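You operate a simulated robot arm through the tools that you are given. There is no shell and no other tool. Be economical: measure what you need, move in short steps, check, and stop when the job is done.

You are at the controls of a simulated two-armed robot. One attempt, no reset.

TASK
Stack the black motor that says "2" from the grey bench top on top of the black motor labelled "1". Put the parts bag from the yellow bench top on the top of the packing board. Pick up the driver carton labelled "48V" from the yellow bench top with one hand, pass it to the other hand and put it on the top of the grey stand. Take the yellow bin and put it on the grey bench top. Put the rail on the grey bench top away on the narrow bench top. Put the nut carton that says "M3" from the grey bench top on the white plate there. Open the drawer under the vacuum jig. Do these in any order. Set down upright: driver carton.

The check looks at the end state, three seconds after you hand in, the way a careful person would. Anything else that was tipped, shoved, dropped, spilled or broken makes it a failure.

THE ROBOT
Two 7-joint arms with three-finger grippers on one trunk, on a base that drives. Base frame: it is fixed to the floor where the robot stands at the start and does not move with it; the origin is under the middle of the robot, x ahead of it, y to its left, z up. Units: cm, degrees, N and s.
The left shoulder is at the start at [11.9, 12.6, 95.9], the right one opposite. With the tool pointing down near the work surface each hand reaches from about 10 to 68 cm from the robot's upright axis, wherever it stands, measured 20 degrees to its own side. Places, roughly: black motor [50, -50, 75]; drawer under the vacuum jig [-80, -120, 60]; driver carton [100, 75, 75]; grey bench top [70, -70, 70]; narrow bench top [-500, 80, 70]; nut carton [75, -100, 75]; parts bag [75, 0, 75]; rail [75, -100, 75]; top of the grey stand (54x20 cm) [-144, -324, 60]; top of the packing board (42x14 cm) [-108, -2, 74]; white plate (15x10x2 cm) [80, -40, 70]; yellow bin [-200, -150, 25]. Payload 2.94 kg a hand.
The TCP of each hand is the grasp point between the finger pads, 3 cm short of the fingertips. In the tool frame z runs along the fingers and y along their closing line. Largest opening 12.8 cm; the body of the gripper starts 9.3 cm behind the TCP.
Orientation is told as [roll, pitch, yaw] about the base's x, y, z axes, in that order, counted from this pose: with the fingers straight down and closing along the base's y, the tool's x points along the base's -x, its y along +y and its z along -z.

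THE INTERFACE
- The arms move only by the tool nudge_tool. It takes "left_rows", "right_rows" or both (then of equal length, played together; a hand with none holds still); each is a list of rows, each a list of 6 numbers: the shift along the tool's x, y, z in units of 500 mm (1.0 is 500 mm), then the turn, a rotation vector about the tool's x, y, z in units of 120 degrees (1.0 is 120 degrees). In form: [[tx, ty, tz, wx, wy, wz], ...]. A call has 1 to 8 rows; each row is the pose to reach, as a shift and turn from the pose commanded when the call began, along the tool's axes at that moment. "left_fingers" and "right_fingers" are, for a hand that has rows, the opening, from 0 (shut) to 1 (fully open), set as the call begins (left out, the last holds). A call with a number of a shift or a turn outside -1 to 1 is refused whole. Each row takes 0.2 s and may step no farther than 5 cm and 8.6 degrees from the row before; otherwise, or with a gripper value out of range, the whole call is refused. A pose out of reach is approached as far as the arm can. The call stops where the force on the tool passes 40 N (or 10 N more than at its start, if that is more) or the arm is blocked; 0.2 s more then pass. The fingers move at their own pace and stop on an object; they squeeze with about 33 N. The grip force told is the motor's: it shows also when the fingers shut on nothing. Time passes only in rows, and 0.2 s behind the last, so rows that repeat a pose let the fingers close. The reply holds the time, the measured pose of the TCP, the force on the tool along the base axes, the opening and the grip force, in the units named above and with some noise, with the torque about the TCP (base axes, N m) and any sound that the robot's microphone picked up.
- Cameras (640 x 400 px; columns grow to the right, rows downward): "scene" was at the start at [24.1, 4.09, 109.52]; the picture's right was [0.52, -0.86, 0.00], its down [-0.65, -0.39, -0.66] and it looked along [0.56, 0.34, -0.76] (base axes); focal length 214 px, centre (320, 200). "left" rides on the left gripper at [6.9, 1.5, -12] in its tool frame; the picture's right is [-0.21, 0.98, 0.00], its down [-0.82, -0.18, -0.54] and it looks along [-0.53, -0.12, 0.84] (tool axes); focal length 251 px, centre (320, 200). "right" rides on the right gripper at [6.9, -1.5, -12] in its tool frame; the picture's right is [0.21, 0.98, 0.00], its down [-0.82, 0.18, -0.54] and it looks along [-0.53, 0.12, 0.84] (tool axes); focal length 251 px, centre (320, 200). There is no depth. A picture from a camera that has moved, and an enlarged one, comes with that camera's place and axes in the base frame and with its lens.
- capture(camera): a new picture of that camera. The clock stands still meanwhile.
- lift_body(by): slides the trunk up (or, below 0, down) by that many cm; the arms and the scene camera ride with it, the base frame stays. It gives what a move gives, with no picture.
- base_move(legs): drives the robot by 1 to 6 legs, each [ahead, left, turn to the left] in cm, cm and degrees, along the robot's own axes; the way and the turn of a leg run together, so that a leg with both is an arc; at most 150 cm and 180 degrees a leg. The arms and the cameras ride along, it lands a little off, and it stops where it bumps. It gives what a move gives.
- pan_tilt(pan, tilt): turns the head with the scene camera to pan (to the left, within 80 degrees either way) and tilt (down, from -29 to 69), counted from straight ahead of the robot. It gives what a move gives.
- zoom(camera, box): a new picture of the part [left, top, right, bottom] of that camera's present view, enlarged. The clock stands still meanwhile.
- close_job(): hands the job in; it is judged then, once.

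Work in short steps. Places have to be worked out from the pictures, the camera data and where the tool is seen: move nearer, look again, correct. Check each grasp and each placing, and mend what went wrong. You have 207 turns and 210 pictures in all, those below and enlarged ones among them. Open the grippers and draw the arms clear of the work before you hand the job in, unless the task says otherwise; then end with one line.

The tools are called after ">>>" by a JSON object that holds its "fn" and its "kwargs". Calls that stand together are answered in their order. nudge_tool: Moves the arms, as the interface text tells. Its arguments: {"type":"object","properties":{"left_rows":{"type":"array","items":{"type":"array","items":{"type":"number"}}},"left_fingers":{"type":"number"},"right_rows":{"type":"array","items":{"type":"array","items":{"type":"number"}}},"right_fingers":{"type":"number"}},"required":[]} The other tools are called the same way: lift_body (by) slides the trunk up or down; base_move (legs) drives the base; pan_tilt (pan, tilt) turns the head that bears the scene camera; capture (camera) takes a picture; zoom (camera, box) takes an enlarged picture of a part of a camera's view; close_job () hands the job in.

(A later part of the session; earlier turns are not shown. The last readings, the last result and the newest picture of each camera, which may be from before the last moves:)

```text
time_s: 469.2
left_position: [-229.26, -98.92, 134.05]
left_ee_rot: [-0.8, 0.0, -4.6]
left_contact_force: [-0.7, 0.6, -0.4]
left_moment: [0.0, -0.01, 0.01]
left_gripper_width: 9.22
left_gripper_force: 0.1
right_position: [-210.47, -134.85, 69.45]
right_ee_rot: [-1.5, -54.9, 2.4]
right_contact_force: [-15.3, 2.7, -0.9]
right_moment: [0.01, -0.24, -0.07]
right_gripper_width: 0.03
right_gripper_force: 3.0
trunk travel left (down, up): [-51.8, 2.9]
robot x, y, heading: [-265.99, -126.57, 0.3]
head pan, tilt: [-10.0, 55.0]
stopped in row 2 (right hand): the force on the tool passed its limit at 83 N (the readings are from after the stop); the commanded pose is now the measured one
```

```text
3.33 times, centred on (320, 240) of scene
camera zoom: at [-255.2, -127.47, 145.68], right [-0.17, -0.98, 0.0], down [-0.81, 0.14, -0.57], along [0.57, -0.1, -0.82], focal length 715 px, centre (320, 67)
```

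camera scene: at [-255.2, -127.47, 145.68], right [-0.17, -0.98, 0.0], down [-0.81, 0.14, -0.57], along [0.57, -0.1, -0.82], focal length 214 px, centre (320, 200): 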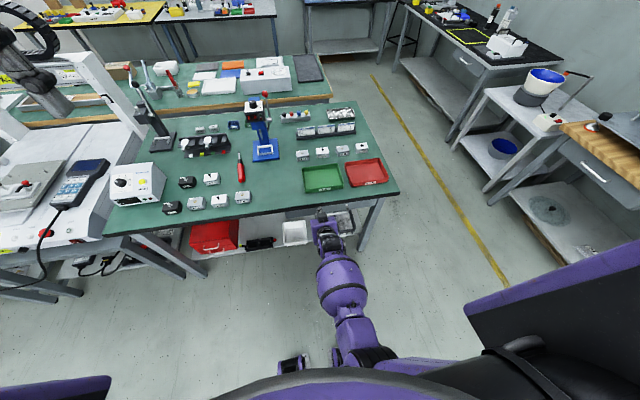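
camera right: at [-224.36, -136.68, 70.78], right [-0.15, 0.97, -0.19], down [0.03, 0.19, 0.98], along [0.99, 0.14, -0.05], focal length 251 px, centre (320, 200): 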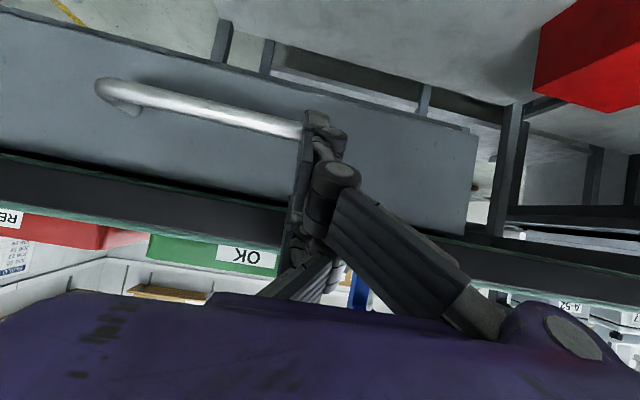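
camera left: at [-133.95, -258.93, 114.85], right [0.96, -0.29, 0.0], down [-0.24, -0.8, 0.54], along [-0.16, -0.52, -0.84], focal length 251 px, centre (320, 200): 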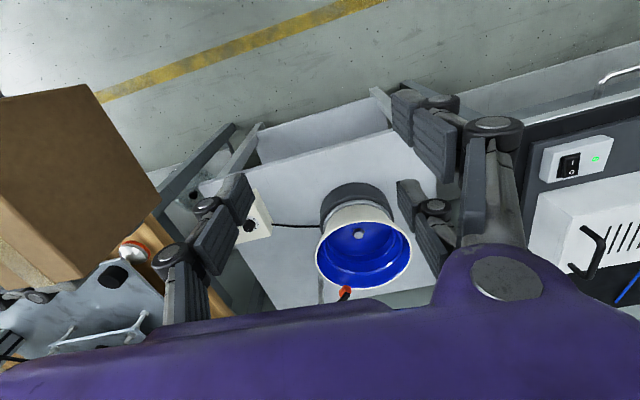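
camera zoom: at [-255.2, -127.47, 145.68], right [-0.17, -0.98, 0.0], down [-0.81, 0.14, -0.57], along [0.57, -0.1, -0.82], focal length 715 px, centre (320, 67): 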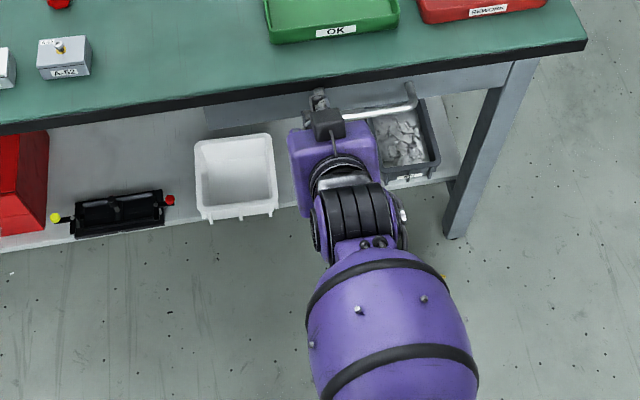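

>>> {"fn": "nudge_tool", "kwargs": {"right_rows": [[0, 0, -0.06, 0, 0, 0], [-0.03, 0, -0.12, 0, 0, 0], [-0.09, 0, -0.18, 0, 0, 0], [-0.16, 0, -0.22, 0, 0, 0], [-0.23, 0, -0.26, 0, 0, 0], [-0.3, 0, -0.3, 0, 0, 0]]}}

>>> {"fn": "pan_tilt", "kwargs": {"pan": -10, "tilt": 65}}

>>> {"fn": "capture", "kwargs": {"camera": "scene"}}

```text
time_s: 469.6
left_position: [-229.14, -98.85, 134.19]
left_ee_rot: [-0.7, 0.0, -4.5]
left_contact_force: [0.1, 0.0, -0.5]
left_moment: [0.0, -0.01, 0.01]
left_gripper_width: 9.21
left_gripper_force: 0.0
right_position: [-210.48, -135.04, 69.85]
right_ee_rot: [-1.4, -53.8, 2.6]
right_contact_force: [-14.7, 5.7, -8.0]
right_moment: [-0.03, -0.03, 0.04]
right_gripper_width: 0.0
right_gripper_force: 3.7
trunk travel left (down, up): [-51.8, 2.9]
robot x, y, heading: [-265.75, -126.62, 0.2]
head pan, tilt: [-10.0, 55.0]
stopped in row 1 (right hand): the force on the tool passed its limit at 72 N (the readings are from after the stop); the commanded pose is now the measured one
```

```text
time_s: 470.3
left_position: [-229.19, -98.87, 133.99]
left_ee_rot: [-0.7, 0.0, -4.5]
left_contact_force: [-0.3, -0.7, 0.1]
left_moment: [0.0, -0.03, 0.01]
left_gripper_width: 9.22
left_gripper_force: 0.1
right_position: [-210.53, -135.02, 69.8]
right_ee_rot: [-1.4, -54.0, 2.7]
right_contact_force: [-19.2, 6.2, -12.5]
right_moment: [0.01, 0.01, 0.05]
right_gripper_width: 0.0
right_gripper_force: 3.1
trunk travel left (down, up): [-51.8, 2.9]
robot x, y, heading: [-265.68, -126.41, 0.1]
head pan, tilt: [-10.0, 65.0]
```

```text
29 pictures are left
camera scene: at [-256.27, -127.23, 144.48], right [-0.17, -0.98, 0.0], down [-0.89, 0.16, -0.42], along [0.42, -0.07, -0.91], focal length 214 px, centre (320, 200)
```

scene: 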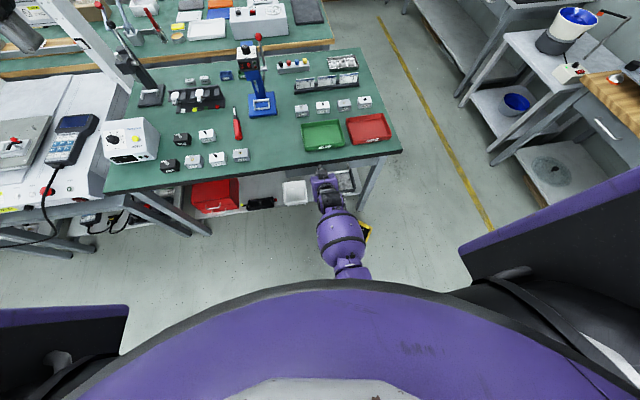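

I see yellow on the floor under the arm – the bin fell. The fingers are jammed under the bench edge; I pull straight back with a slight descent.

>>> {"fn": "nudge_tool", "kwargs": {"right_rows": [[0.03, 0, 0.0, 0, 0, 0], [0.06, 0, -0.04, 0, 0, 0], [0.09, 0, -0.1, 0, 0, 0], [0.13, 0, -0.16, 0, 0, 0]]}}

>>> {"fn": "capture", "kwargs": {"camera": "right"}}

```text
time_s: 470.8
left_position: [-229.06, -98.91, 134.15]
left_ee_rot: [-0.8, 0.0, -4.6]
left_contact_force: [0.1, -0.1, 0.3]
left_moment: [-0.03, 0.04, 0.0]
left_gripper_width: 9.24
left_gripper_force: 0.1
right_position: [-210.46, -135.09, 69.78]
right_ee_rot: [-1.4, -54.7, 2.7]
right_contact_force: [-15.0, 1.8, -4.8]
right_moment: [0.09, -0.13, -0.09]
right_gripper_width: 0.0
right_gripper_force: 3.4
trunk travel left (down, up): [-51.8, 2.9]
robot x, y, heading: [-265.71, -126.19, -0.1]
head pan, tilt: [-10.0, 65.0]
stopped in row 2 (right hand): the force on the tool passed its limit at 56 N (the readings are from after the stop); the commanded pose is now the measured one
```

```text
28 pictures are left
camera right: at [-224.37, -136.83, 71.18], right [-0.15, 0.97, -0.19], down [0.03, 0.2, 0.98], along [0.99, 0.14, -0.06], focal length 251 px, centre (320, 200)
```

right: 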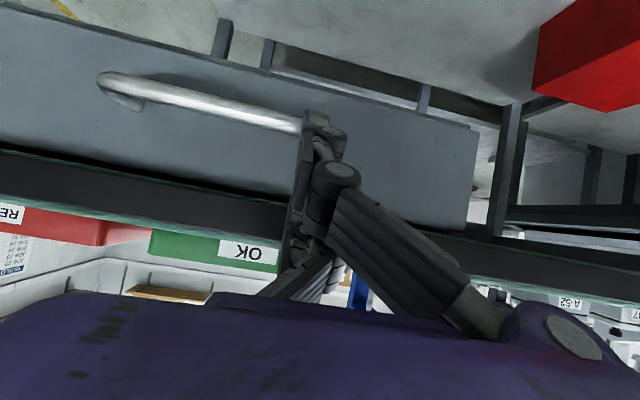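

The handle's end is caught between the closed fingers. I open the hand and then pull straight back.

>>> {"fn": "nudge_tool", "kwargs": {"right_rows": [[0, 0, 0, 0, 0, 0], [0, 0, 0, 0, 0, 0], [0.03, 0, -0.03, 0, 0, 0], [0.06, 0, -0.08, 0, 0, 0], [0.1, 0, -0.14, 0, 0, 0], [0.14, 0, -0.2, 0, 0, 0]], "right_fingers": 0.8}}

>>> {"fn": "capture", "kwargs": {"camera": "right"}}

```text
time_s: 471.2
left_position: [-229.85, -99.03, 134.34]
left_ee_rot: [-0.6, -0.3, -4.7]
left_contact_force: [-1.8, -1.3, 0.3]
left_moment: [0.04, -0.11, 0.01]
left_gripper_width: 9.2
left_gripper_force: 0.1
right_position: [-210.84, -135.41, 70.07]
right_ee_rot: [-1.4, -55.0, 2.4]
right_contact_force: [-5.4, -4.1, -0.6]
right_moment: [0.05, -0.02, -0.18]
right_gripper_width: 2.1
right_gripper_force: 0.1
trunk travel left (down, up): [-51.8, 2.9]
robot x, y, heading: [-265.76, -126.31, -0.0]
head pan, tilt: [-10.0, 65.0]
stopped in row 1 (right hand): the force on the tool passed its limit at 47 N (the readings are from after the stop); the commanded pose is now the measured one
```

```text
27 pictures are left
camera right: at [-224.78, -137.15, 71.34], right [-0.14, 0.97, -0.19], down [0.02, 0.19, 0.98], along [0.99, 0.14, -0.05], focal length 251 px, centre (320, 200)
```

right: 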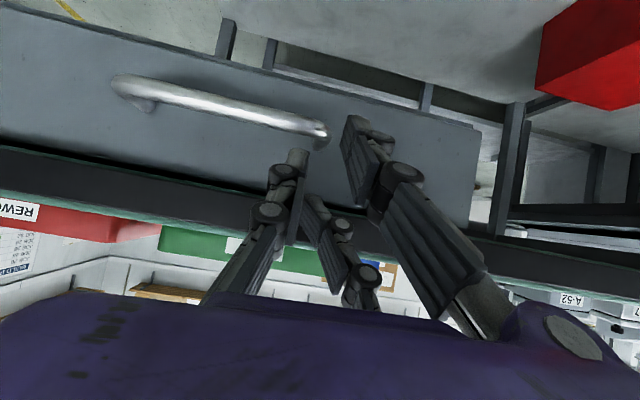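

Freed. Now pull back and up out of the way.

>>> {"fn": "nudge_tool", "kwargs": {"right_rows": [[0.04, 0, -0.06, 0, 0, 0], [0.08, 0, -0.12, 0, 0, 0], [0.08, 0, -0.2, 0, 0, 0], [0.04, 0, -0.27, 0, 0, 0], [-0.02, 0, -0.33, 0, 0, 0], [-0.08, 0, -0.39, 0, 0, 0]]}}

>>> {"fn": "capture", "kwargs": {"camera": "scene"}}

```text
time_s: 471.6
left_position: [-229.0, -98.85, 134.16]
left_ee_rot: [-0.7, 0.0, -4.5]
left_contact_force: [-1.1, 0.5, 0.4]
left_moment: [-0.04, -0.02, -0.02]
left_gripper_width: 9.23
left_gripper_force: 0.0
right_position: [-209.37, -134.98, 72.03]
right_ee_rot: [-1.1, -56.6, 2.7]
right_contact_force: [-1.5, 0.1, 0.0]
right_moment: [0.06, -0.09, 0.04]
right_gripper_width: 9.97
right_gripper_force: 0.0
trunk travel left (down, up): [-51.8, 2.9]
robot x, y, heading: [-265.66, -126.0, 0.1]
head pan, tilt: [-10.0, 65.0]
stopped in row 2 (right hand): the force on the tool passed its limit at 74 N (the readings are from after the stop); the commanded pose is now the measured one
```

```text
26 pictures are left
camera scene: at [-256.22, -127.28, 144.51], right [-0.17, -0.98, 0.0], down [-0.89, 0.16, -0.42], along [0.42, -0.07, -0.91], focal length 214 px, centre (320, 200)
```

scene: 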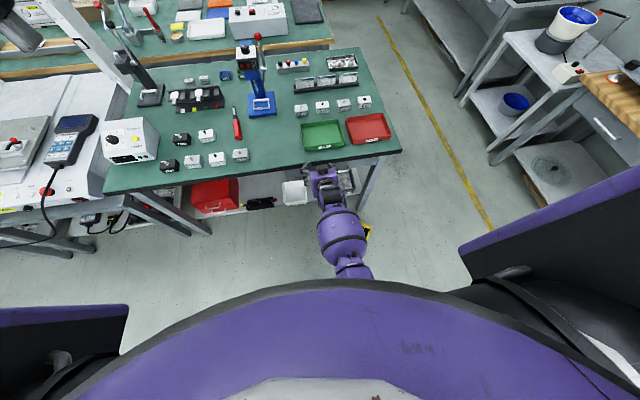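

I rotate the base right to swing the hand away from the bench edge.

>>> {"fn": "base_move", "kwargs": {"legs": [[0, 0, -35]]}}

>>> {"fn": "capture", "kwargs": {"camera": "scene"}}

```text
time_s: 473.7
left_position: [-220.08, -124.72, 134.02]
left_ee_rot: [-0.7, 0.1, -39.1]
left_contact_force: [0.1, 0.2, 0.2]
left_moment: [-0.03, 0.0, 0.01]
left_gripper_width: 9.22
left_gripper_force: 0.0
right_position: [-224.27, -165.3, 72.09]
right_ee_rot: [-1.0, -56.6, -31.9]
right_contact_force: [-1.1, -0.9, -0.8]
right_moment: [-0.01, -0.03, 0.03]
right_gripper_width: 10.24
right_gripper_force: 0.0
trunk travel left (down, up): [-51.8, 2.9]
robot x, y, heading: [-265.77, -126.1, -34.6]
head pan, tilt: [-10.0, 65.0]
```

```text
25 pictures are left
camera scene: at [-258.58, -132.66, 144.49], right [-0.7, -0.71, 0.0], down [-0.65, 0.64, -0.42], along [0.3, -0.3, -0.91], focal length 214 px, centre (320, 200)
```

scene: 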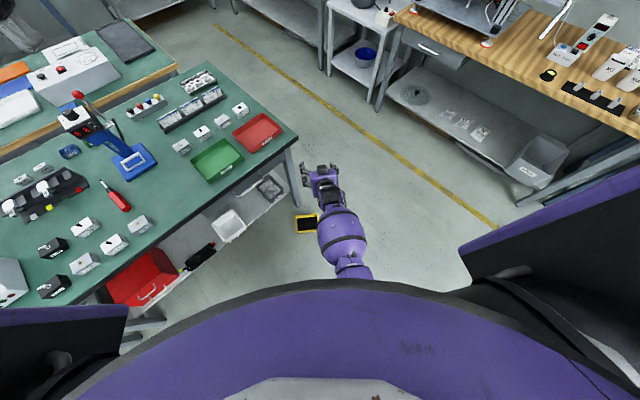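

The bin is on the floor, upright, contents still in it. I zoom to get its pose.

>>> {"fn": "zoom", "kwargs": {"camera": "scene", "box": [270, 195, 350, 255]}}

```text
6.67 times, centred on (310, 225) of scene
camera zoom: at [-258.58, -132.66, 144.49], right [-0.7, -0.71, 0.0], down [-0.65, 0.64, -0.42], along [0.3, -0.3, -0.91], focal length 1430 px, centre (387, 33)
```

zoom: 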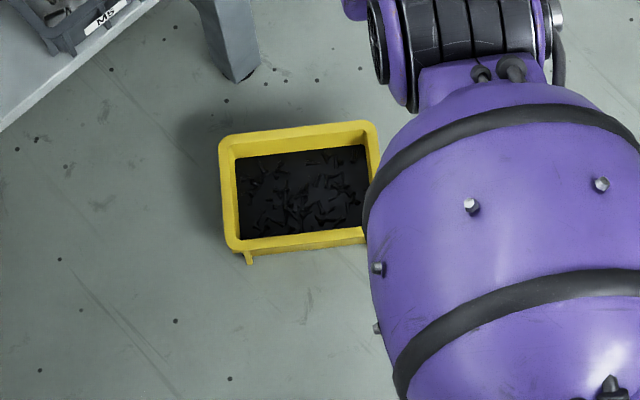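

The bin is intact: center ≈[-219.6,-160.1], long side direction 53.6°. I'll approach it from its other side so its short side is lateral. First bring the right hand vertical and up.

>>> {"fn": "nudge_tool", "kwargs": {"right_rows": [[-0.021, 0, -0.059, 0, 0.059, 0], [-0.042, 0, -0.118, 0, 0.118, 0], [-0.063, 0, -0.176, 0, 0.177, 0], [-0.084, 0, -0.235, 0, 0.236, 0], [-0.106, 0, -0.294, 0, 0.295, 0], [-0.127, 0, -0.353, 0, 0.354, 0], [-0.148, 0, -0.411, 0, 0.413, 0], [-0.169, 0, -0.47, 0, 0.47, 0]], "right_fingers": 1}}

>>> {"fn": "base_move", "kwargs": {"legs": [[0, 0, -55.4], [86, 0, 0], [0, 83, 0], [0, 0, -124.6], [10.8, -15.6, 0]]}}

>>> {"fn": "pan_tilt", "kwargs": {"pan": -10, "tilt": 65}}

>>> {"fn": "capture", "kwargs": {"camera": "scene"}}

```text
time_s: 475.5
left_position: [-220.01, -124.51, 134.03]
left_ee_rot: [-0.7, 0.0, -38.9]
left_contact_force: [0.6, 1.1, -0.8]
left_moment: [0.0, 0.0, -0.01]
left_gripper_width: 9.19
left_gripper_force: 0.2
right_position: [-236.27, -158.71, 89.42]
right_ee_rot: [-0.5, -4.7, -32.6]
right_contact_force: [0.1, 0.1, 0.3]
right_moment: [0.03, 0.06, -0.01]
right_gripper_width: 12.8
right_gripper_force: 0.1
right hand out of reach, approached as far as the arm can: row 8
trunk travel left (down, up): [-51.8, 2.9]
robot x, y, heading: [-265.8, -126.12, -34.5]
head pan, tilt: [-10.0, 65.0]
```

```text
time_s: 496.5
left_position: [-229.43, -195.02, 134.03]
left_ee_rot: [-0.8, 0.3, 141.8]
left_contact_force: [0.3, 1.2, -0.6]
left_moment: [-0.03, 0.0, 0.01]
left_gripper_width: 9.22
left_gripper_force: 0.1
right_position: [-213.69, -160.64, 89.46]
right_ee_rot: [-0.6, -4.9, 148.2]
right_contact_force: [0.6, -0.1, -0.5]
right_moment: [-0.03, -0.01, -0.04]
right_gripper_width: 12.79
right_gripper_force: 0.1
trunk travel left (down, up): [-51.8, 2.9]
robot x, y, heading: [-183.5, -192.91, 146.2]
head pan, tilt: [-10.0, 65.0]
```

```text
time_s: 497.1
left_position: [-229.41, -195.08, 133.93]
left_ee_rot: [-0.7, 0.1, 141.7]
left_contact_force: [-0.2, 0.0, -0.1]
left_moment: [-0.04, -0.01, -0.02]
left_gripper_width: 9.22
left_gripper_force: 0.0
right_position: [-213.63, -160.74, 89.4]
right_ee_rot: [-0.6, -4.9, 148.1]
right_contact_force: [0.1, 0.8, -0.1]
right_moment: [0.03, 0.0, 0.0]
right_gripper_width: 12.8
right_gripper_force: 0.1
trunk travel left (down, up): [-51.8, 2.9]
robot x, y, heading: [-183.94, -192.71, 146.3]
head pan, tilt: [-10.0, 65.0]
```

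```text
23 pictures are left
camera scene: at [-191.28, -186.36, 144.48], right [0.69, 0.72, 0.0], down [0.65, -0.63, -0.42], along [-0.3, 0.29, -0.91], focal length 214 px, centre (320, 200)
```

scene: 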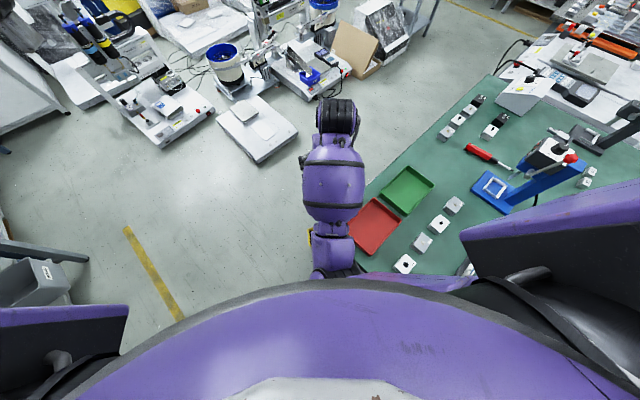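

The hand's orientation relative to the bin is off by 90° here (my slip). I move to ≈[-255.7,-195.6] heading 53.6°, along the bin's long axis.

>>> {"fn": "base_move", "kwargs": {"legs": [[58.1, 42.3, 0], [0, 0, -92.6]]}}

>>> {"fn": "pan_tilt", "kwargs": {"pan": 15, "tilt": 60}}

>>> {"fn": "capture", "kwargs": {"camera": "scene"}}

```text
time_s: 499.0
left_position: [-239.97, -195.8, 133.97]
left_ee_rot: [-0.6, 0.1, 141.4]
left_contact_force: [-0.2, 0.1, -0.9]
left_moment: [0.02, -0.01, 0.03]
left_gripper_width: 9.22
left_gripper_force: 0.1
right_position: [-224.14, -161.49, 89.42]
right_ee_rot: [-0.5, -4.8, 147.9]
right_contact_force: [-0.2, -0.2, -0.2]
right_moment: [-0.01, -0.02, -0.01]
right_gripper_width: 12.83
right_gripper_force: 0.0
trunk travel left (down, up): [-51.8, 2.9]
robot x, y, heading: [-194.3, -193.92, 146.1]
head pan, tilt: [-10.0, 65.0]
stopped in leg 1: the robot was blocked; the commanded pose is now the measured one
```

```text
time_s: 499.9
left_position: [-240.11, -195.79, 133.99]
left_ee_rot: [-0.6, 0.1, 141.4]
left_contact_force: [0.6, -0.4, 0.2]
left_moment: [-0.02, 0.01, 0.0]
left_gripper_width: 9.19
left_gripper_force: 0.1
right_position: [-224.1, -161.58, 89.47]
right_ee_rot: [-0.7, -4.8, 147.8]
right_contact_force: [-0.2, -0.3, 0.7]
right_moment: [-0.02, 0.0, 0.0]
right_gripper_width: 12.81
right_gripper_force: 0.0
trunk travel left (down, up): [-51.8, 2.9]
robot x, y, heading: [-194.36, -193.62, 145.9]
head pan, tilt: [15.0, 60.0]
```

```text
22 pictures are left
camera scene: at [-203.84, -189.41, 145.04], right [0.33, 0.94, 0.0], down [0.82, -0.28, -0.5], along [-0.47, 0.16, -0.87], focal length 214 px, centre (320, 200)
```

scene: 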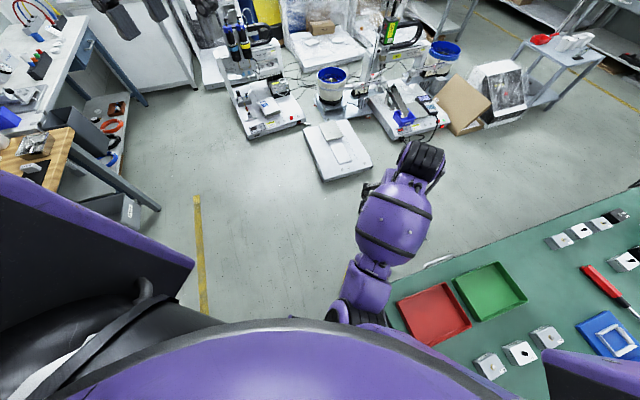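

The base touched the bench leg (or bin). I retreat and go around via y≈−218.

>>> {"fn": "base_move", "kwargs": {"legs": [[-14, 20.8, 0], [50.8, 34.1, 0], [0, 0, -92.3], [12, 9, 0]]}}

>>> {"fn": "nudge_tool", "kwargs": {"right_rows": [[0.06, -0.05, 0, 0, 0.02, 0], [0.12, -0.1, 0, 0, 0.04, 0], [0.12, -0.18, 0, 0, 0.04, 0.02]]}}

>>> {"fn": "pan_tilt", "kwargs": {"pan": 5, "tilt": 65}}

>>> {"fn": "capture", "kwargs": {"camera": "scene"}}

```text
time_s: 510.5
left_position: [-255.5, -157.66, 134.04]
left_ee_rot: [-0.6, 0.0, 48.6]
left_contact_force: [0.5, 1.1, -0.9]
left_moment: [0.02, 0.0, 0.02]
left_gripper_width: 9.2
left_gripper_force: 0.1
right_position: [-221.9, -175.1, 89.47]
right_ee_rot: [-0.5, -4.9, 55.1]
right_contact_force: [0.4, 0.1, -0.7]
right_moment: [0.0, 0.01, 0.03]
right_gripper_width: 12.8
right_gripper_force: 0.1
trunk travel left (down, up): [-51.8, 2.9]
robot x, y, heading: [-255.12, -203.46, 53.1]
head pan, tilt: [15.0, 60.0]
```

```text
time_s: 511.3
left_position: [-255.38, -157.45, 133.97]
left_ee_rot: [-0.7, 0.1, 48.6]
left_contact_force: [1.1, 0.3, 0.0]
left_moment: [-0.01, 0.05, 0.0]
left_gripper_width: 9.21
left_gripper_force: 0.0
right_position: [-218.0, -185.07, 86.05]
right_ee_rot: [-0.5, -0.1, 52.7]
right_contact_force: [1.0, 0.0, -0.6]
right_moment: [0.04, 0.04, 0.02]
right_gripper_width: 12.79
right_gripper_force: 0.1
right hand out of reach, approached as far as the arm can: row 1, 2, 3
trunk travel left (down, up): [-51.8, 2.9]
robot x, y, heading: [-255.8, -203.36, 53.4]
head pan, tilt: [15.0, 60.0]
```

```text
time_s: 512.0
left_position: [-255.54, -157.58, 134.1]
left_ee_rot: [-0.7, -0.1, 48.6]
left_contact_force: [-0.3, -0.1, -0.5]
left_moment: [0.01, -0.03, 0.02]
left_gripper_width: 9.23
left_gripper_force: 0.0
right_position: [-218.06, -185.09, 86.13]
right_ee_rot: [-0.5, -0.1, 52.7]
right_contact_force: [-0.5, -0.2, 0.1]
right_moment: [-0.01, -0.05, -0.02]
right_gripper_width: 12.81
right_gripper_force: 0.0
trunk travel left (down, up): [-51.8, 2.9]
robot x, y, heading: [-255.79, -203.47, 53.3]
head pan, tilt: [5.0, 65.0]
```

```text
21 pictures are left
camera scene: at [-250.34, -195.14, 144.49], right [0.85, -0.53, 0.0], down [-0.48, -0.77, -0.42], along [0.22, 0.36, -0.91], focal length 214 px, centre (320, 200)
```

scene: 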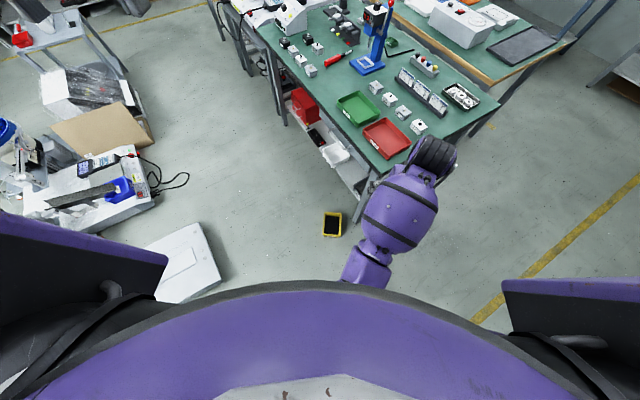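

The bin is where I measured ([-219.4,-159.8]) and aligned with my heading. I position the base so it is ≈50 ahead, 10 right, and lower the trunk.

>>> {"fn": "base_move", "kwargs": {"legs": [[6.5, 7, 0.3]]}}

>>> {"fn": "lift_body", "kwargs": {"by": -46}}

>>> {"fn": "nudge_tool", "kwargs": {"right_rows": [[-0.064, 0.045, 0, 0, 0, 0], [-0.128, 0.09, 0, 0, 0, 0], [-0.192, 0.14, 0, 0, 0, 0], [-0.256, 0.186, 0, 0, 0, 0]]}}

>>> {"fn": "capture", "kwargs": {"camera": "right"}}

```text
time_s: 513.3
left_position: [-257.57, -148.37, 134.13]
left_ee_rot: [-0.6, 0.0, 49.0]
left_contact_force: [0.1, 0.0, 0.4]
left_moment: [0.01, 0.0, -0.01]
left_gripper_width: 9.22
left_gripper_force: 0.1
right_position: [-219.84, -175.67, 86.13]
right_ee_rot: [-0.4, -0.2, 52.9]
right_contact_force: [0.3, 0.4, 0.2]
right_moment: [-0.01, 0.02, 0.03]
right_gripper_width: 12.78
right_gripper_force: 0.1
trunk travel left (down, up): [-51.8, 2.9]
robot x, y, heading: [-257.42, -194.14, 53.7]
head pan, tilt: [5.0, 65.0]
```

```text
refused: -46 is not a number from -40 to 40
```

```text
time_s: 514.3
left_position: [-257.34, -148.22, 134.08]
left_ee_rot: [-0.7, 0.1, 49.0]
left_contact_force: [0.3, 0.5, -0.2]
left_moment: [0.02, 0.03, 0.0]
left_gripper_width: 9.23
left_gripper_force: 0.1
right_position: [-219.53, -159.94, 85.64]
right_ee_rot: [-0.6, 0.1, 52.8]
right_contact_force: [-0.6, 0.6, 0.2]
right_moment: [-0.03, 0.02, 0.0]
right_gripper_width: 12.8
right_gripper_force: 0.1
trunk travel left (down, up): [-51.8, 2.9]
robot x, y, heading: [-257.11, -194.11, 53.5]
head pan, tilt: [5.0, 65.0]
```

```text
20 pictures are left
camera right: at [-222.81, -166.26, 97.76], right [-0.91, 0.42, -0.01], down [0.35, 0.77, 0.54], along [0.23, 0.48, -0.84], focal length 251 px, centre (320, 200)
```

right: 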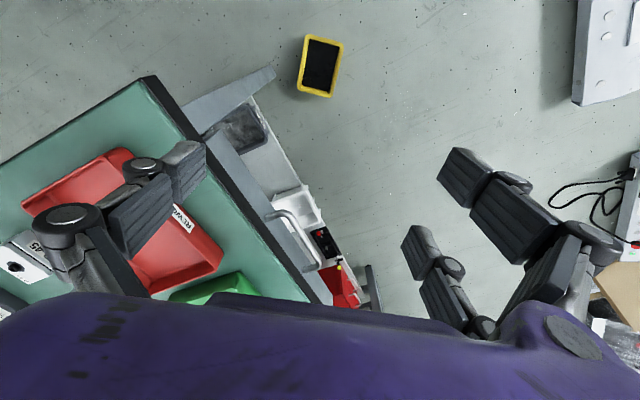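

Directly above the bin. Lower the trunk in two steps.

>>> {"fn": "lift_body", "kwargs": {"by": -38}}

>>> {"fn": "nudge_tool", "kwargs": {"right_rows": [[0, 0, 0.09, 0, 0, 0], [0, 0, 0.18, 0, 0, 0], [0, 0, 0.27, 0, 0, 0], [0, 0, 0.36, 0, 0, 0], [0, 0, 0.45, 0, 0, 0]]}}

>>> {"fn": "capture", "kwargs": {"camera": "right"}}

```text
time_s: 516.6
left_position: [-258.38, -147.83, 104.49]
left_ee_rot: [0.4, 9.6, 51.2]
left_contact_force: [-0.6, -0.5, -0.8]
left_moment: [0.0, 0.01, 0.02]
left_gripper_width: 9.2
left_gripper_force: 0.1
right_position: [-220.32, -162.72, 57.8]
right_ee_rot: [-1.1, 3.6, 52.0]
right_contact_force: [1.3, 0.3, 0.9]
right_moment: [0.01, 0.0, 0.02]
right_gripper_width: 12.76
right_gripper_force: 0.0
trunk travel left (down, up): [-26.3, 28.4]
robot x, y, heading: [-257.53, -193.72, 53.3]
head pan, tilt: [5.0, 65.0]
stopped: the arm was blocked; the commanded pose is now the measured one
```

```text
time_s: 517.8
left_position: [-258.18, -147.71, 104.81]
left_ee_rot: [0.3, 8.8, 51.1]
left_contact_force: [0.6, -0.5, 0.2]
left_moment: [0.01, 0.02, 0.02]
left_gripper_width: 9.22
left_gripper_force: 0.1
right_position: [-220.53, -163.15, 36.13]
right_ee_rot: [-1.0, 2.8, 52.2]
right_contact_force: [0.1, -0.6, 0.6]
right_moment: [-0.01, 0.03, 0.02]
right_gripper_width: 12.8
right_gripper_force: 0.1
trunk travel left (down, up): [-26.3, 28.4]
robot x, y, heading: [-257.7, -194.15, 53.5]
head pan, tilt: [5.0, 65.0]
```

```text
19 pictures are left
camera right: at [-223.5, -169.02, 48.49], right [-0.9, 0.43, -0.01], down [0.37, 0.79, 0.5], along [0.22, 0.45, -0.87], focal length 251 px, centre (320, 200)
```

right: 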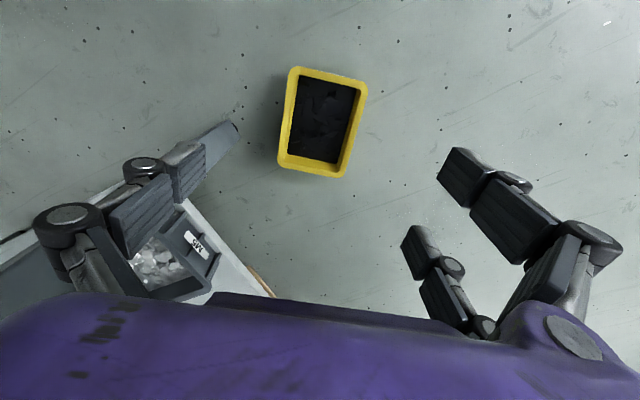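

Bin center ≈[-219.2,-160.1], width ≈10.8. I align the right hand and extend the left arm (it blocked the trunk), then lower the trunk further.

>>> {"fn": "nudge_tool", "kwargs": {"right_rows": [[-0.016, 0.004, 0, 0, -0.006, 0], [-0.032, 0.008, 0, 0, -0.012, 0], [-0.048, 0.012, 0, 0, -0.018, 0], [-0.064, 0.017, 0, 0.008, -0.023, -0.004]], "left_rows": [[-0.09, 0, 0, 0, -0.02, 0], [-0.18, 0, 0, 0, -0.04, 0], [-0.27, 0, 0, 0, -0.06, 0], [-0.36, 0, 0, 0, -0.075, 0]]}}

>>> {"fn": "lift_body", "kwargs": {"by": -22}}

>>> {"fn": "capture", "kwargs": {"camera": "right"}}

```text
time_s: 518.8
left_position: [-247.09, -133.75, 102.23]
left_ee_rot: [0.3, -0.1, 51.0]
left_contact_force: [-0.4, -0.3, -0.5]
left_moment: [-0.01, 0.04, 0.02]
left_gripper_width: 9.21
left_gripper_force: 0.1
right_position: [-219.25, -160.29, 35.77]
right_ee_rot: [-1.9, 0.2, 52.8]
right_contact_force: [0.7, 0.2, 0.5]
right_moment: [-0.01, 0.04, 0.02]
right_gripper_width: 12.81
right_gripper_force: 0.0
trunk travel left (down, up): [-26.3, 28.4]
robot x, y, heading: [-257.37, -194.27, 53.5]
head pan, tilt: [5.0, 65.0]
```

```text
time_s: 521.3
left_position: [-248.61, -135.84, 90.52]
left_ee_rot: [0.5, -3.7, 51.0]
left_contact_force: [0.0, -0.3, 0.5]
left_moment: [0.06, 0.0, 0.01]
left_gripper_width: 9.19
left_gripper_force: 0.1
right_position: [-219.62, -157.9, 23.95]
right_ee_rot: [-1.2, -2.4, 53.3]
right_contact_force: [0.8, 0.9, 0.8]
right_moment: [-0.02, -0.02, -0.02]
right_gripper_width: 12.8
right_gripper_force: 0.1
trunk travel left (down, up): [-11.9, 42.8]
robot x, y, heading: [-257.41, -194.06, 53.6]
head pan, tilt: [5.0, 65.0]
stopped: the arm was blocked; the commanded pose is now the measured one
```

```text
18 pictures are left
camera right: at [-223.01, -164.62, 35.66], right [-0.91, 0.41, -0.03], down [0.32, 0.75, 0.57], along [0.26, 0.51, -0.82], focal length 251 px, centre (320, 200)
```

right: 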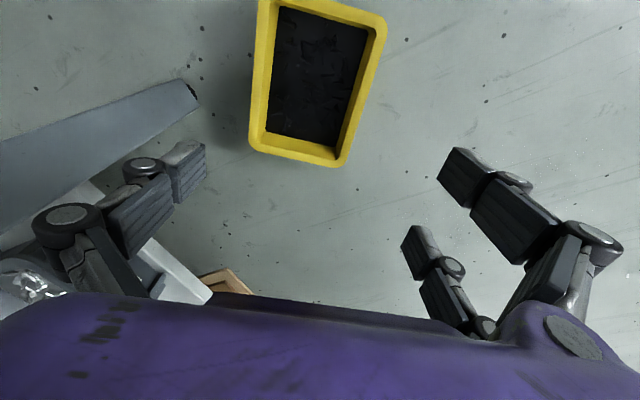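

>>> {"fn": "nudge_tool", "kwargs": {"right_rows": [[0.02, -0.012, 0.03, 0.005, 0.01, 0], [0.045, -0.025, 0.09, 0.01, 0.02, 0], [0.045, -0.025, 0.16, 0.01, 0.02, 0], [0.045, -0.025, 0.22, 0.01, 0.02, 0]]}}

>>> {"fn": "capture", "kwargs": {"camera": "right"}}

```text
time_s: 522.3
left_position: [-248.23, -135.61, 89.47]
left_ee_rot: [0.4, -3.1, 51.0]
left_contact_force: [-0.3, 0.2, -0.3]
left_moment: [-0.02, 0.02, 0.0]
left_gripper_width: 9.22
left_gripper_force: 0.1
right_position: [-219.48, -160.59, 11.63]
right_ee_rot: [-2.3, 0.3, 53.1]
right_contact_force: [-1.7, 0.9, 0.4]
right_moment: [-0.06, -0.01, 0.02]
right_gripper_width: 12.78
right_gripper_force: 0.1
trunk travel left (down, up): [-11.9, 42.8]
robot x, y, heading: [-257.3, -194.2, 53.6]
head pan, tilt: [5.0, 65.0]
```

```text
17 pictures are left
camera right: at [-222.86, -166.77, 23.88], right [-0.91, 0.41, -0.04], down [0.33, 0.78, 0.53], along [0.25, 0.47, -0.85], focal length 251 px, centre (320, 200)
```

right: 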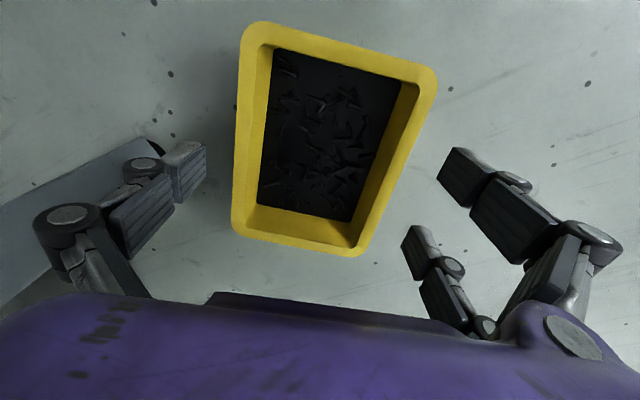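

Well aligned (width 10.85). Lower 5.5 cm around it and close.

>>> {"fn": "nudge_tool", "kwargs": {"right_rows": [[0.006, 0.004, 0.03, -0.01, 0, 0], [0.012, 0.006, 0.07, -0.019, 0, 0], [0.012, 0.006, 0.11, -0.019, 0, 0]]}}

>>> {"fn": "nudge_tool", "kwargs": {"right_rows": [[0, 0, 0, 0, 0, 0], [0, 0, 0, 0, 0, 0], [0, 0, 0, 0, 0, 0]], "right_fingers": 0}}

>>> {"fn": "capture", "kwargs": {"camera": "right"}}

```text
time_s: 523.1
left_position: [-248.46, -135.7, 89.95]
left_ee_rot: [0.4, -3.3, 51.0]
left_contact_force: [0.5, -0.2, 0.8]
left_moment: [0.0, -0.02, -0.01]
left_gripper_width: 9.22
left_gripper_force: 0.0
right_position: [-220.02, -160.71, 6.72]
right_ee_rot: [0.1, 0.2, 53.1]
right_contact_force: [-1.0, -0.3, 0.2]
right_moment: [0.02, -0.02, 0.01]
right_gripper_width: 12.8
right_gripper_force: 0.1
trunk travel left (down, up): [-11.9, 42.8]
robot x, y, heading: [-257.24, -193.93, 53.3]
head pan, tilt: [5.0, 65.0]
```

```text
time_s: 523.9
left_position: [-248.43, -135.74, 89.92]
left_ee_rot: [0.4, -3.3, 51.0]
left_contact_force: [0.2, -0.8, 0.1]
left_moment: [0.0, 0.0, -0.03]
left_gripper_width: 9.23
left_gripper_force: 0.1
right_position: [-219.88, -160.85, 6.79]
right_ee_rot: [0.1, 0.0, 52.9]
right_contact_force: [5.5, -3.3, 7.5]
right_moment: [0.0, 0.12, -0.23]
right_gripper_width: 10.88
right_gripper_force: 32.9
trunk travel left (down, up): [-11.9, 42.8]
robot x, y, heading: [-257.29, -194.21, 53.2]
head pan, tilt: [5.0, 65.0]
```

```text
16 pictures are left
camera right: at [-222.94, -167.15, 18.84], right [-0.91, 0.41, 0.0], down [0.35, 0.77, 0.54], along [0.22, 0.49, -0.84], focal length 251 px, centre (320, 200)
```

right: 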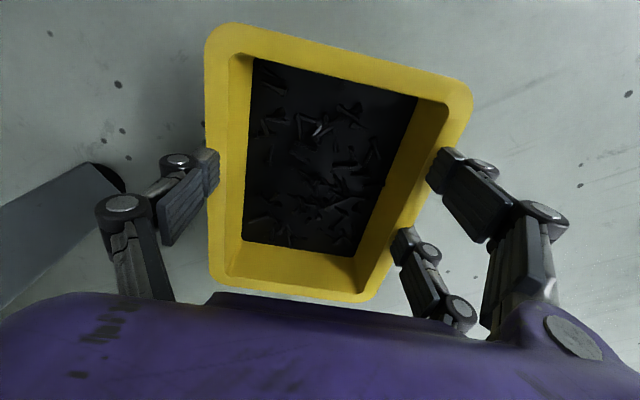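

Firm straddle grip (10.9 cm). Lift 6 cm, back away from the bench, then raise the trunk.

>>> {"fn": "nudge_tool", "kwargs": {"right_rows": [[0, 0, -0.03, 0, 0, 0], [0, 0, -0.08, 0, 0, 0], [0, 0, -0.14, 0, 0, 0]]}}

>>> {"fn": "base_move", "kwargs": {"legs": [[-20, 0, 0]]}}

>>> {"fn": "lift_body", "kwargs": {"by": 39}}

>>> {"fn": "nudge_tool", "kwargs": {"right_rows": [[0, 0, -0.09, 0, 0, 0], [0, 0, -0.18, 0, 0, 0], [0, 0, -0.27, 0, 0, 0], [0, 0, -0.36, 0, 0, 0], [0, 0, -0.45, 0, 0, 0], [0, 0, -0.54, 0, 0, 0], [0, 0, -0.63, 0, 0, 0], [0, 0, -0.72, 0, 0, 0]]}}

```text
time_s: 524.7
left_position: [-248.43, -135.76, 89.81]
left_ee_rot: [0.4, -3.4, 51.0]
left_contact_force: [0.0, 0.5, -0.6]
left_moment: [-0.03, 0.05, -0.02]
left_gripper_width: 9.23
left_gripper_force: 0.1
right_position: [-219.99, -160.73, 13.87]
right_ee_rot: [0.0, 0.2, 53.2]
right_contact_force: [-0.1, 0.4, -8.3]
right_moment: [-0.1, 0.07, 0.03]
right_gripper_width: 10.88
right_gripper_force: 32.7
trunk travel left (down, up): [-11.9, 42.8]
robot x, y, heading: [-257.29, -193.89, 53.4]
head pan, tilt: [5.0, 65.0]
```

```text
time_s: 526.3
left_position: [-260.22, -151.68, 90.0]
left_ee_rot: [0.5, -3.3, 51.0]
left_contact_force: [0.2, -0.3, 0.0]
left_moment: [0.07, 0.03, -0.04]
left_gripper_width: 9.22
left_gripper_force: 0.0
right_position: [-231.74, -176.7, 13.81]
right_ee_rot: [0.1, -0.1, 53.1]
right_contact_force: [-0.2, -0.4, -9.3]
right_moment: [-0.11, 0.1, 0.0]
right_gripper_width: 10.87
right_gripper_force: 33.2
trunk travel left (down, up): [-11.9, 42.8]
robot x, y, heading: [-268.9, -210.46, 53.0]
head pan, tilt: [5.0, 65.0]
```

```text
time_s: 530.1
left_position: [-260.11, -151.6, 128.98]
left_ee_rot: [0.4, -3.1, 51.0]
left_contact_force: [0.2, -0.7, 1.1]
left_moment: [-0.03, -0.03, 0.01]
left_gripper_width: 9.19
left_gripper_force: 0.0
right_position: [-231.8, -176.87, 52.6]
right_ee_rot: [0.0, 0.1, 53.2]
right_contact_force: [-0.5, 0.2, -8.9]
right_moment: [-0.07, 0.07, -0.01]
right_gripper_width: 10.87
right_gripper_force: 32.9
trunk travel left (down, up): [-50.9, 3.8]
robot x, y, heading: [-269.49, -209.56, 53.4]
head pan, tilt: [5.0, 65.0]
```

```text
time_s: 531.9
left_position: [-260.45, -151.46, 128.85]
left_ee_rot: [0.4, -3.2, 50.9]
left_contact_force: [-0.8, 0.3, -0.5]
left_moment: [-0.04, -0.03, 0.01]
left_gripper_width: 9.23
left_gripper_force: 0.3
right_position: [-231.05, -177.74, 87.7]
right_ee_rot: [-0.8, 1.1, 52.7]
right_contact_force: [-1.0, 1.0, -8.9]
right_moment: [-0.12, 0.06, 0.01]
right_gripper_width: 10.89
right_gripper_force: 33.5
right hand out of reach, approached as far as the arm can: row 8
trunk travel left (down, up): [-50.9, 3.8]
robot x, y, heading: [-269.04, -209.86, 53.4]
head pan, tilt: [5.0, 65.0]
```

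Bin is up and level. Drive to the grey bench's right end.

>>> {"fn": "base_move", "kwargs": {"legs": [[0, 0, -53.4], [148, 0, 0], [96, 0, 0], [0, 100, 0], [20, 0, 0]]}}

>>> {"fn": "pan_tilt", "kwargs": {"pan": -5, "tilt": 60}}

>>> {"fn": "capture", "kwargs": {"camera": "scene"}}

```text
time_s: 556.1
left_position: [47.33, -85.06, 128.93]
left_ee_rot: [0.4, -3.3, -3.1]
left_contact_force: [0.2, 0.1, 0.7]
left_moment: [-0.01, -0.02, 0.01]
left_gripper_width: 9.27
left_gripper_force: 0.2
right_position: [43.96, -123.92, 88.46]
right_ee_rot: [-0.5, 0.1, -1.4]
right_contact_force: [0.1, 0.8, -8.7]
right_moment: [-0.02, 0.18, 0.01]
right_gripper_width: 10.9
right_gripper_force: 33.5
trunk travel left (down, up): [-50.9, 3.8]
robot x, y, heading: [-5.24, -111.98, -0.8]
head pan, tilt: [5.0, 65.0]
```

```text
time_s: 556.8
left_position: [47.29, -85.15, 128.83]
left_ee_rot: [0.4, -3.3, -3.1]
left_contact_force: [0.5, -0.1, 0.5]
left_moment: [0.01, 0.02, 0.0]
left_gripper_width: 9.25
left_gripper_force: 0.2
right_position: [44.04, -124.19, 88.23]
right_ee_rot: [-0.7, 0.1, -1.3]
right_contact_force: [0.4, 0.0, -8.4]
right_moment: [0.03, 0.16, -0.04]
right_gripper_width: 10.92
right_gripper_force: 32.7
trunk travel left (down, up): [-50.9, 3.8]
robot x, y, heading: [-5.25, -111.73, -0.7]
head pan, tilt: [-5.0, 60.0]
```

```text
15 pictures are left
camera scene: at [6.13, -112.67, 143.99], right [-0.1, -0.99, 0.0], down [-0.86, 0.09, -0.5], along [0.5, -0.05, -0.87], focal length 214 px, centre (320, 200)
```

scene: 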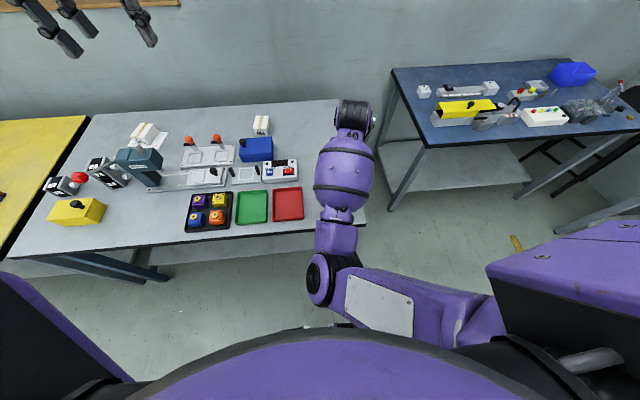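

Shift 6 cm ahead and 2.5 left over the empty spot, and lower.

>>> {"fn": "base_move", "kwargs": {"legs": [[6, 2.3, 0.7]]}}

>>> {"fn": "nudge_tool", "kwargs": {"right_rows": [[0, 0, 0.06, 0, 0, 0], [0, 0, 0.12, 0, 0, 0], [0, 0, 0.16, 0, 0, 0]]}}

>>> {"fn": "capture", "kwargs": {"camera": "right"}}

```text
time_s: 557.8
left_position: [52.75, -82.29, 129.04]
left_ee_rot: [0.5, -3.4, -2.4]
left_contact_force: [0.2, 0.5, -0.2]
left_moment: [-0.01, -0.01, -0.02]
left_gripper_width: 9.22
left_gripper_force: 0.0
right_position: [50.03, -121.43, 88.48]
right_ee_rot: [-0.7, 0.1, -0.7]
right_contact_force: [-0.1, -1.0, -9.1]
right_moment: [0.03, 0.17, 0.0]
right_gripper_width: 10.9
right_gripper_force: 32.5
trunk travel left (down, up): [-50.9, 3.8]
robot x, y, heading: [0.63, -109.74, 0.0]
head pan, tilt: [-5.0, 60.0]
```

```text
time_s: 558.6
left_position: [52.66, -82.29, 129.2]
left_ee_rot: [0.4, -3.5, -2.5]
left_contact_force: [0.0, 0.0, 0.0]
left_moment: [-0.02, -0.06, 0.01]
left_gripper_width: 9.22
left_gripper_force: 0.0
right_position: [50.22, -121.46, 80.63]
right_ee_rot: [-0.8, -0.5, -0.8]
right_contact_force: [4.9, -0.3, 7.8]
right_moment: [-0.44, 0.72, 0.1]
right_gripper_width: 10.9
right_gripper_force: 32.8
trunk travel left (down, up): [-50.9, 3.8]
robot x, y, heading: [0.73, -109.2, 0.0]
head pan, tilt: [-5.0, 60.0]
```

```text
14 pictures are left
camera right: at [43.0, -122.57, 92.72], right [-0.2, 0.98, -0.02], down [0.82, 0.18, 0.54], along [0.54, 0.1, -0.84], focal length 251 px, centre (320, 200)
```

right: 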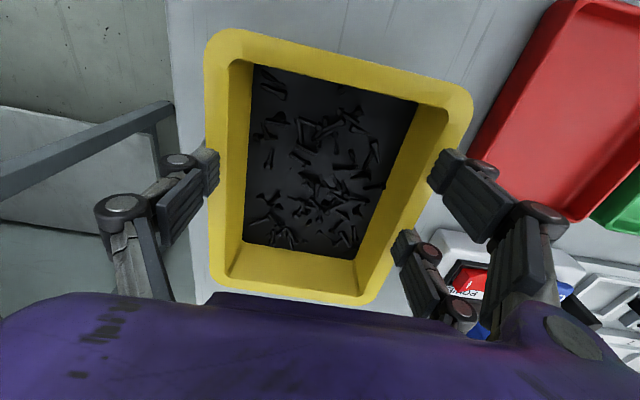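

Contact made on the bench (consistent with bench height here). Release and rise.

>>> {"fn": "nudge_tool", "kwargs": {"right_rows": [[0, 0, 0.004, 0, 0, 0], [0, 0, 0.004, 0, 0, 0]]}}

>>> {"fn": "nudge_tool", "kwargs": {"right_rows": [[0, 0, 0, 0, 0, 0], [0, 0, 0, 0, 0, 0], [0, 0, 0, 0, 0, 0]], "right_fingers": 1}}

>>> {"fn": "nudge_tool", "kwargs": {"right_rows": [[0, 0, -0.06, 0, 0, 0], [0, 0, -0.14, 0, 0, 0], [0, 0, -0.23, 0, 0, 0], [0, 0, -0.32, 0, 0, 0]]}}

>>> {"fn": "capture", "kwargs": {"camera": "right"}}

```text
time_s: 559.2
left_position: [52.88, -82.18, 128.99]
left_ee_rot: [0.3, -3.4, -2.5]
left_contact_force: [-0.7, -0.3, -0.2]
left_moment: [-0.01, -0.01, 0.01]
left_gripper_width: 9.2
left_gripper_force: 0.0
right_position: [50.1, -121.41, 80.28]
right_ee_rot: [-0.8, -0.2, -0.8]
right_contact_force: [6.7, -0.5, 17.3]
right_moment: [-0.02, -0.06, 0.19]
right_gripper_width: 10.89
right_gripper_force: 32.8
trunk travel left (down, up): [-50.9, 3.8]
robot x, y, heading: [0.51, -109.94, 0.1]
head pan, tilt: [-5.0, 60.0]
```

```text
time_s: 560.0
left_position: [52.91, -82.27, 128.92]
left_ee_rot: [0.4, -3.2, -2.5]
left_contact_force: [0.3, 0.1, 0.0]
left_moment: [0.02, -0.02, -0.01]
left_gripper_width: 9.23
left_gripper_force: 0.0
right_position: [50.06, -121.24, 80.13]
right_ee_rot: [-0.7, 0.1, -0.9]
right_contact_force: [1.1, 0.4, 0.8]
right_moment: [0.04, -0.02, 0.01]
right_gripper_width: 12.82
right_gripper_force: 0.1
trunk travel left (down, up): [-50.9, 3.8]
robot x, y, heading: [0.55, -109.71, 0.0]
head pan, tilt: [-5.0, 60.0]
```

```text
time_s: 561.0
left_position: [53.02, -82.26, 129.04]
left_ee_rot: [0.4, -3.4, -2.4]
left_contact_force: [0.1, 0.4, 0.1]
left_moment: [-0.01, 0.03, -0.01]
left_gripper_width: 9.2
left_gripper_force: 0.0
right_position: [53.56, -123.6, 91.3]
right_ee_rot: [-1.9, 0.2, -1.4]
right_contact_force: [-0.5, -0.6, -0.4]
right_moment: [0.05, 0.03, -0.01]
right_gripper_width: 12.81
right_gripper_force: 0.2
right hand out of reach, approached as far as the arm can: row 3, 4
trunk travel left (down, up): [-50.9, 3.8]
robot x, y, heading: [0.6, -109.71, -0.0]
head pan, tilt: [-5.0, 60.0]
```

```text
13 pictures are left
camera right: at [46.5, -124.54, 103.5], right [-0.19, 0.98, -0.03], down [0.83, 0.18, 0.53], along [0.53, 0.07, -0.85], focal length 251 px, centre (320, 200)
```

right: 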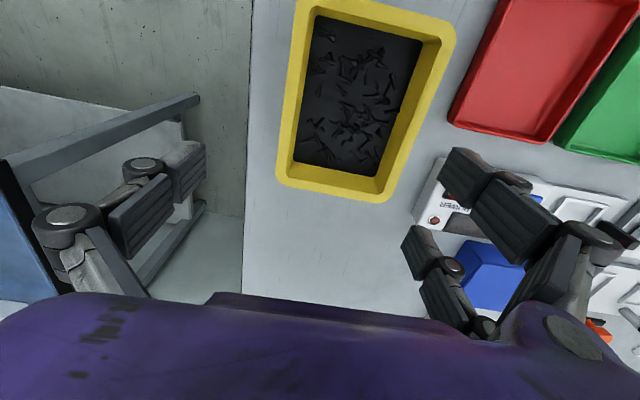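

The yellow bin stands on the grey bench with its contents. Last: the drawer under the vacuum jig. I turn around to face the island there, lower the trunk and look.

>>> {"fn": "base_move", "kwargs": {"legs": [[-6, 0, 0], [0, 0, 180]]}}

>>> {"fn": "lift_body", "kwargs": {"by": -30}}

>>> {"fn": "pan_tilt", "kwargs": {"pan": 0, "tilt": 35}}

>>> {"fn": "capture", "kwargs": {"camera": "scene"}}

```text
time_s: 569.4
left_position: [-56.58, -139.04, 129.0]
left_ee_rot: [0.4, -3.3, 179.6]
left_contact_force: [0.0, 0.2, -1.0]
left_moment: [0.01, -0.04, -0.05]
left_gripper_width: 9.2
left_gripper_force: 0.2
right_position: [-58.82, -97.84, 91.82]
right_ee_rot: [-1.7, -0.3, -179.4]
right_contact_force: [-0.6, 0.5, 0.1]
right_moment: [-0.02, 0.01, 0.0]
right_gripper_width: 12.82
right_gripper_force: 0.1
trunk travel left (down, up): [-50.9, 3.8]
robot x, y, heading: [-5.26, -110.01, -177.7]
head pan, tilt: [-5.0, 60.0]
```

```text
time_s: 572.4
left_position: [-56.58, -139.22, 99.01]
left_ee_rot: [0.4, -3.4, 179.6]
left_contact_force: [-0.3, -0.6, 0.6]
left_moment: [0.03, -0.01, 0.01]
left_gripper_width: 9.21
left_gripper_force: 0.0
right_position: [-48.8, -96.58, 46.48]
right_ee_rot: [-3.1, 20.2, 180.0]
right_contact_force: [0.0, -0.3, 0.1]
right_moment: [0.01, -0.02, 0.04]
right_gripper_width: 12.8
right_gripper_force: 0.2
trunk travel left (down, up): [-20.9, 33.8]
robot x, y, heading: [-5.42, -109.66, -178.0]
head pan, tilt: [-5.0, 60.0]
```

```text
time_s: 573.3
left_position: [-56.5, -139.08, 99.0]
left_ee_rot: [0.4, -3.3, 179.7]
left_contact_force: [-0.4, 0.1, 0.2]
left_moment: [-0.02, 0.0, 0.02]
left_gripper_width: 9.24
left_gripper_force: 0.1
right_position: [-48.96, -96.75, 46.62]
right_ee_rot: [-3.1, 20.2, 180.0]
right_contact_force: [-0.4, 0.0, -0.6]
right_moment: [-0.02, 0.01, 0.01]
right_gripper_width: 12.8
right_gripper_force: 0.1
trunk travel left (down, up): [-20.9, 33.8]
robot x, y, heading: [-5.22, -110.01, -178.0]
head pan, tilt: [0.0, 35.0]
```

```text
12 pictures are left
camera scene: at [-30.55, -110.58, 115.43], right [-0.04, 1.0, 0.0], down [0.57, 0.02, -0.82], along [-0.82, -0.03, -0.57], focal length 214 px, centre (320, 200)
```

scene: 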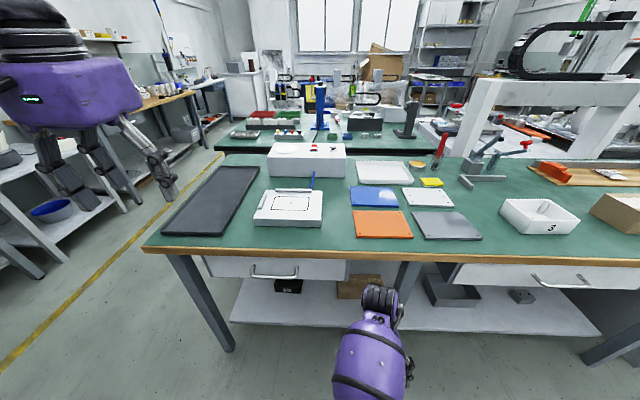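

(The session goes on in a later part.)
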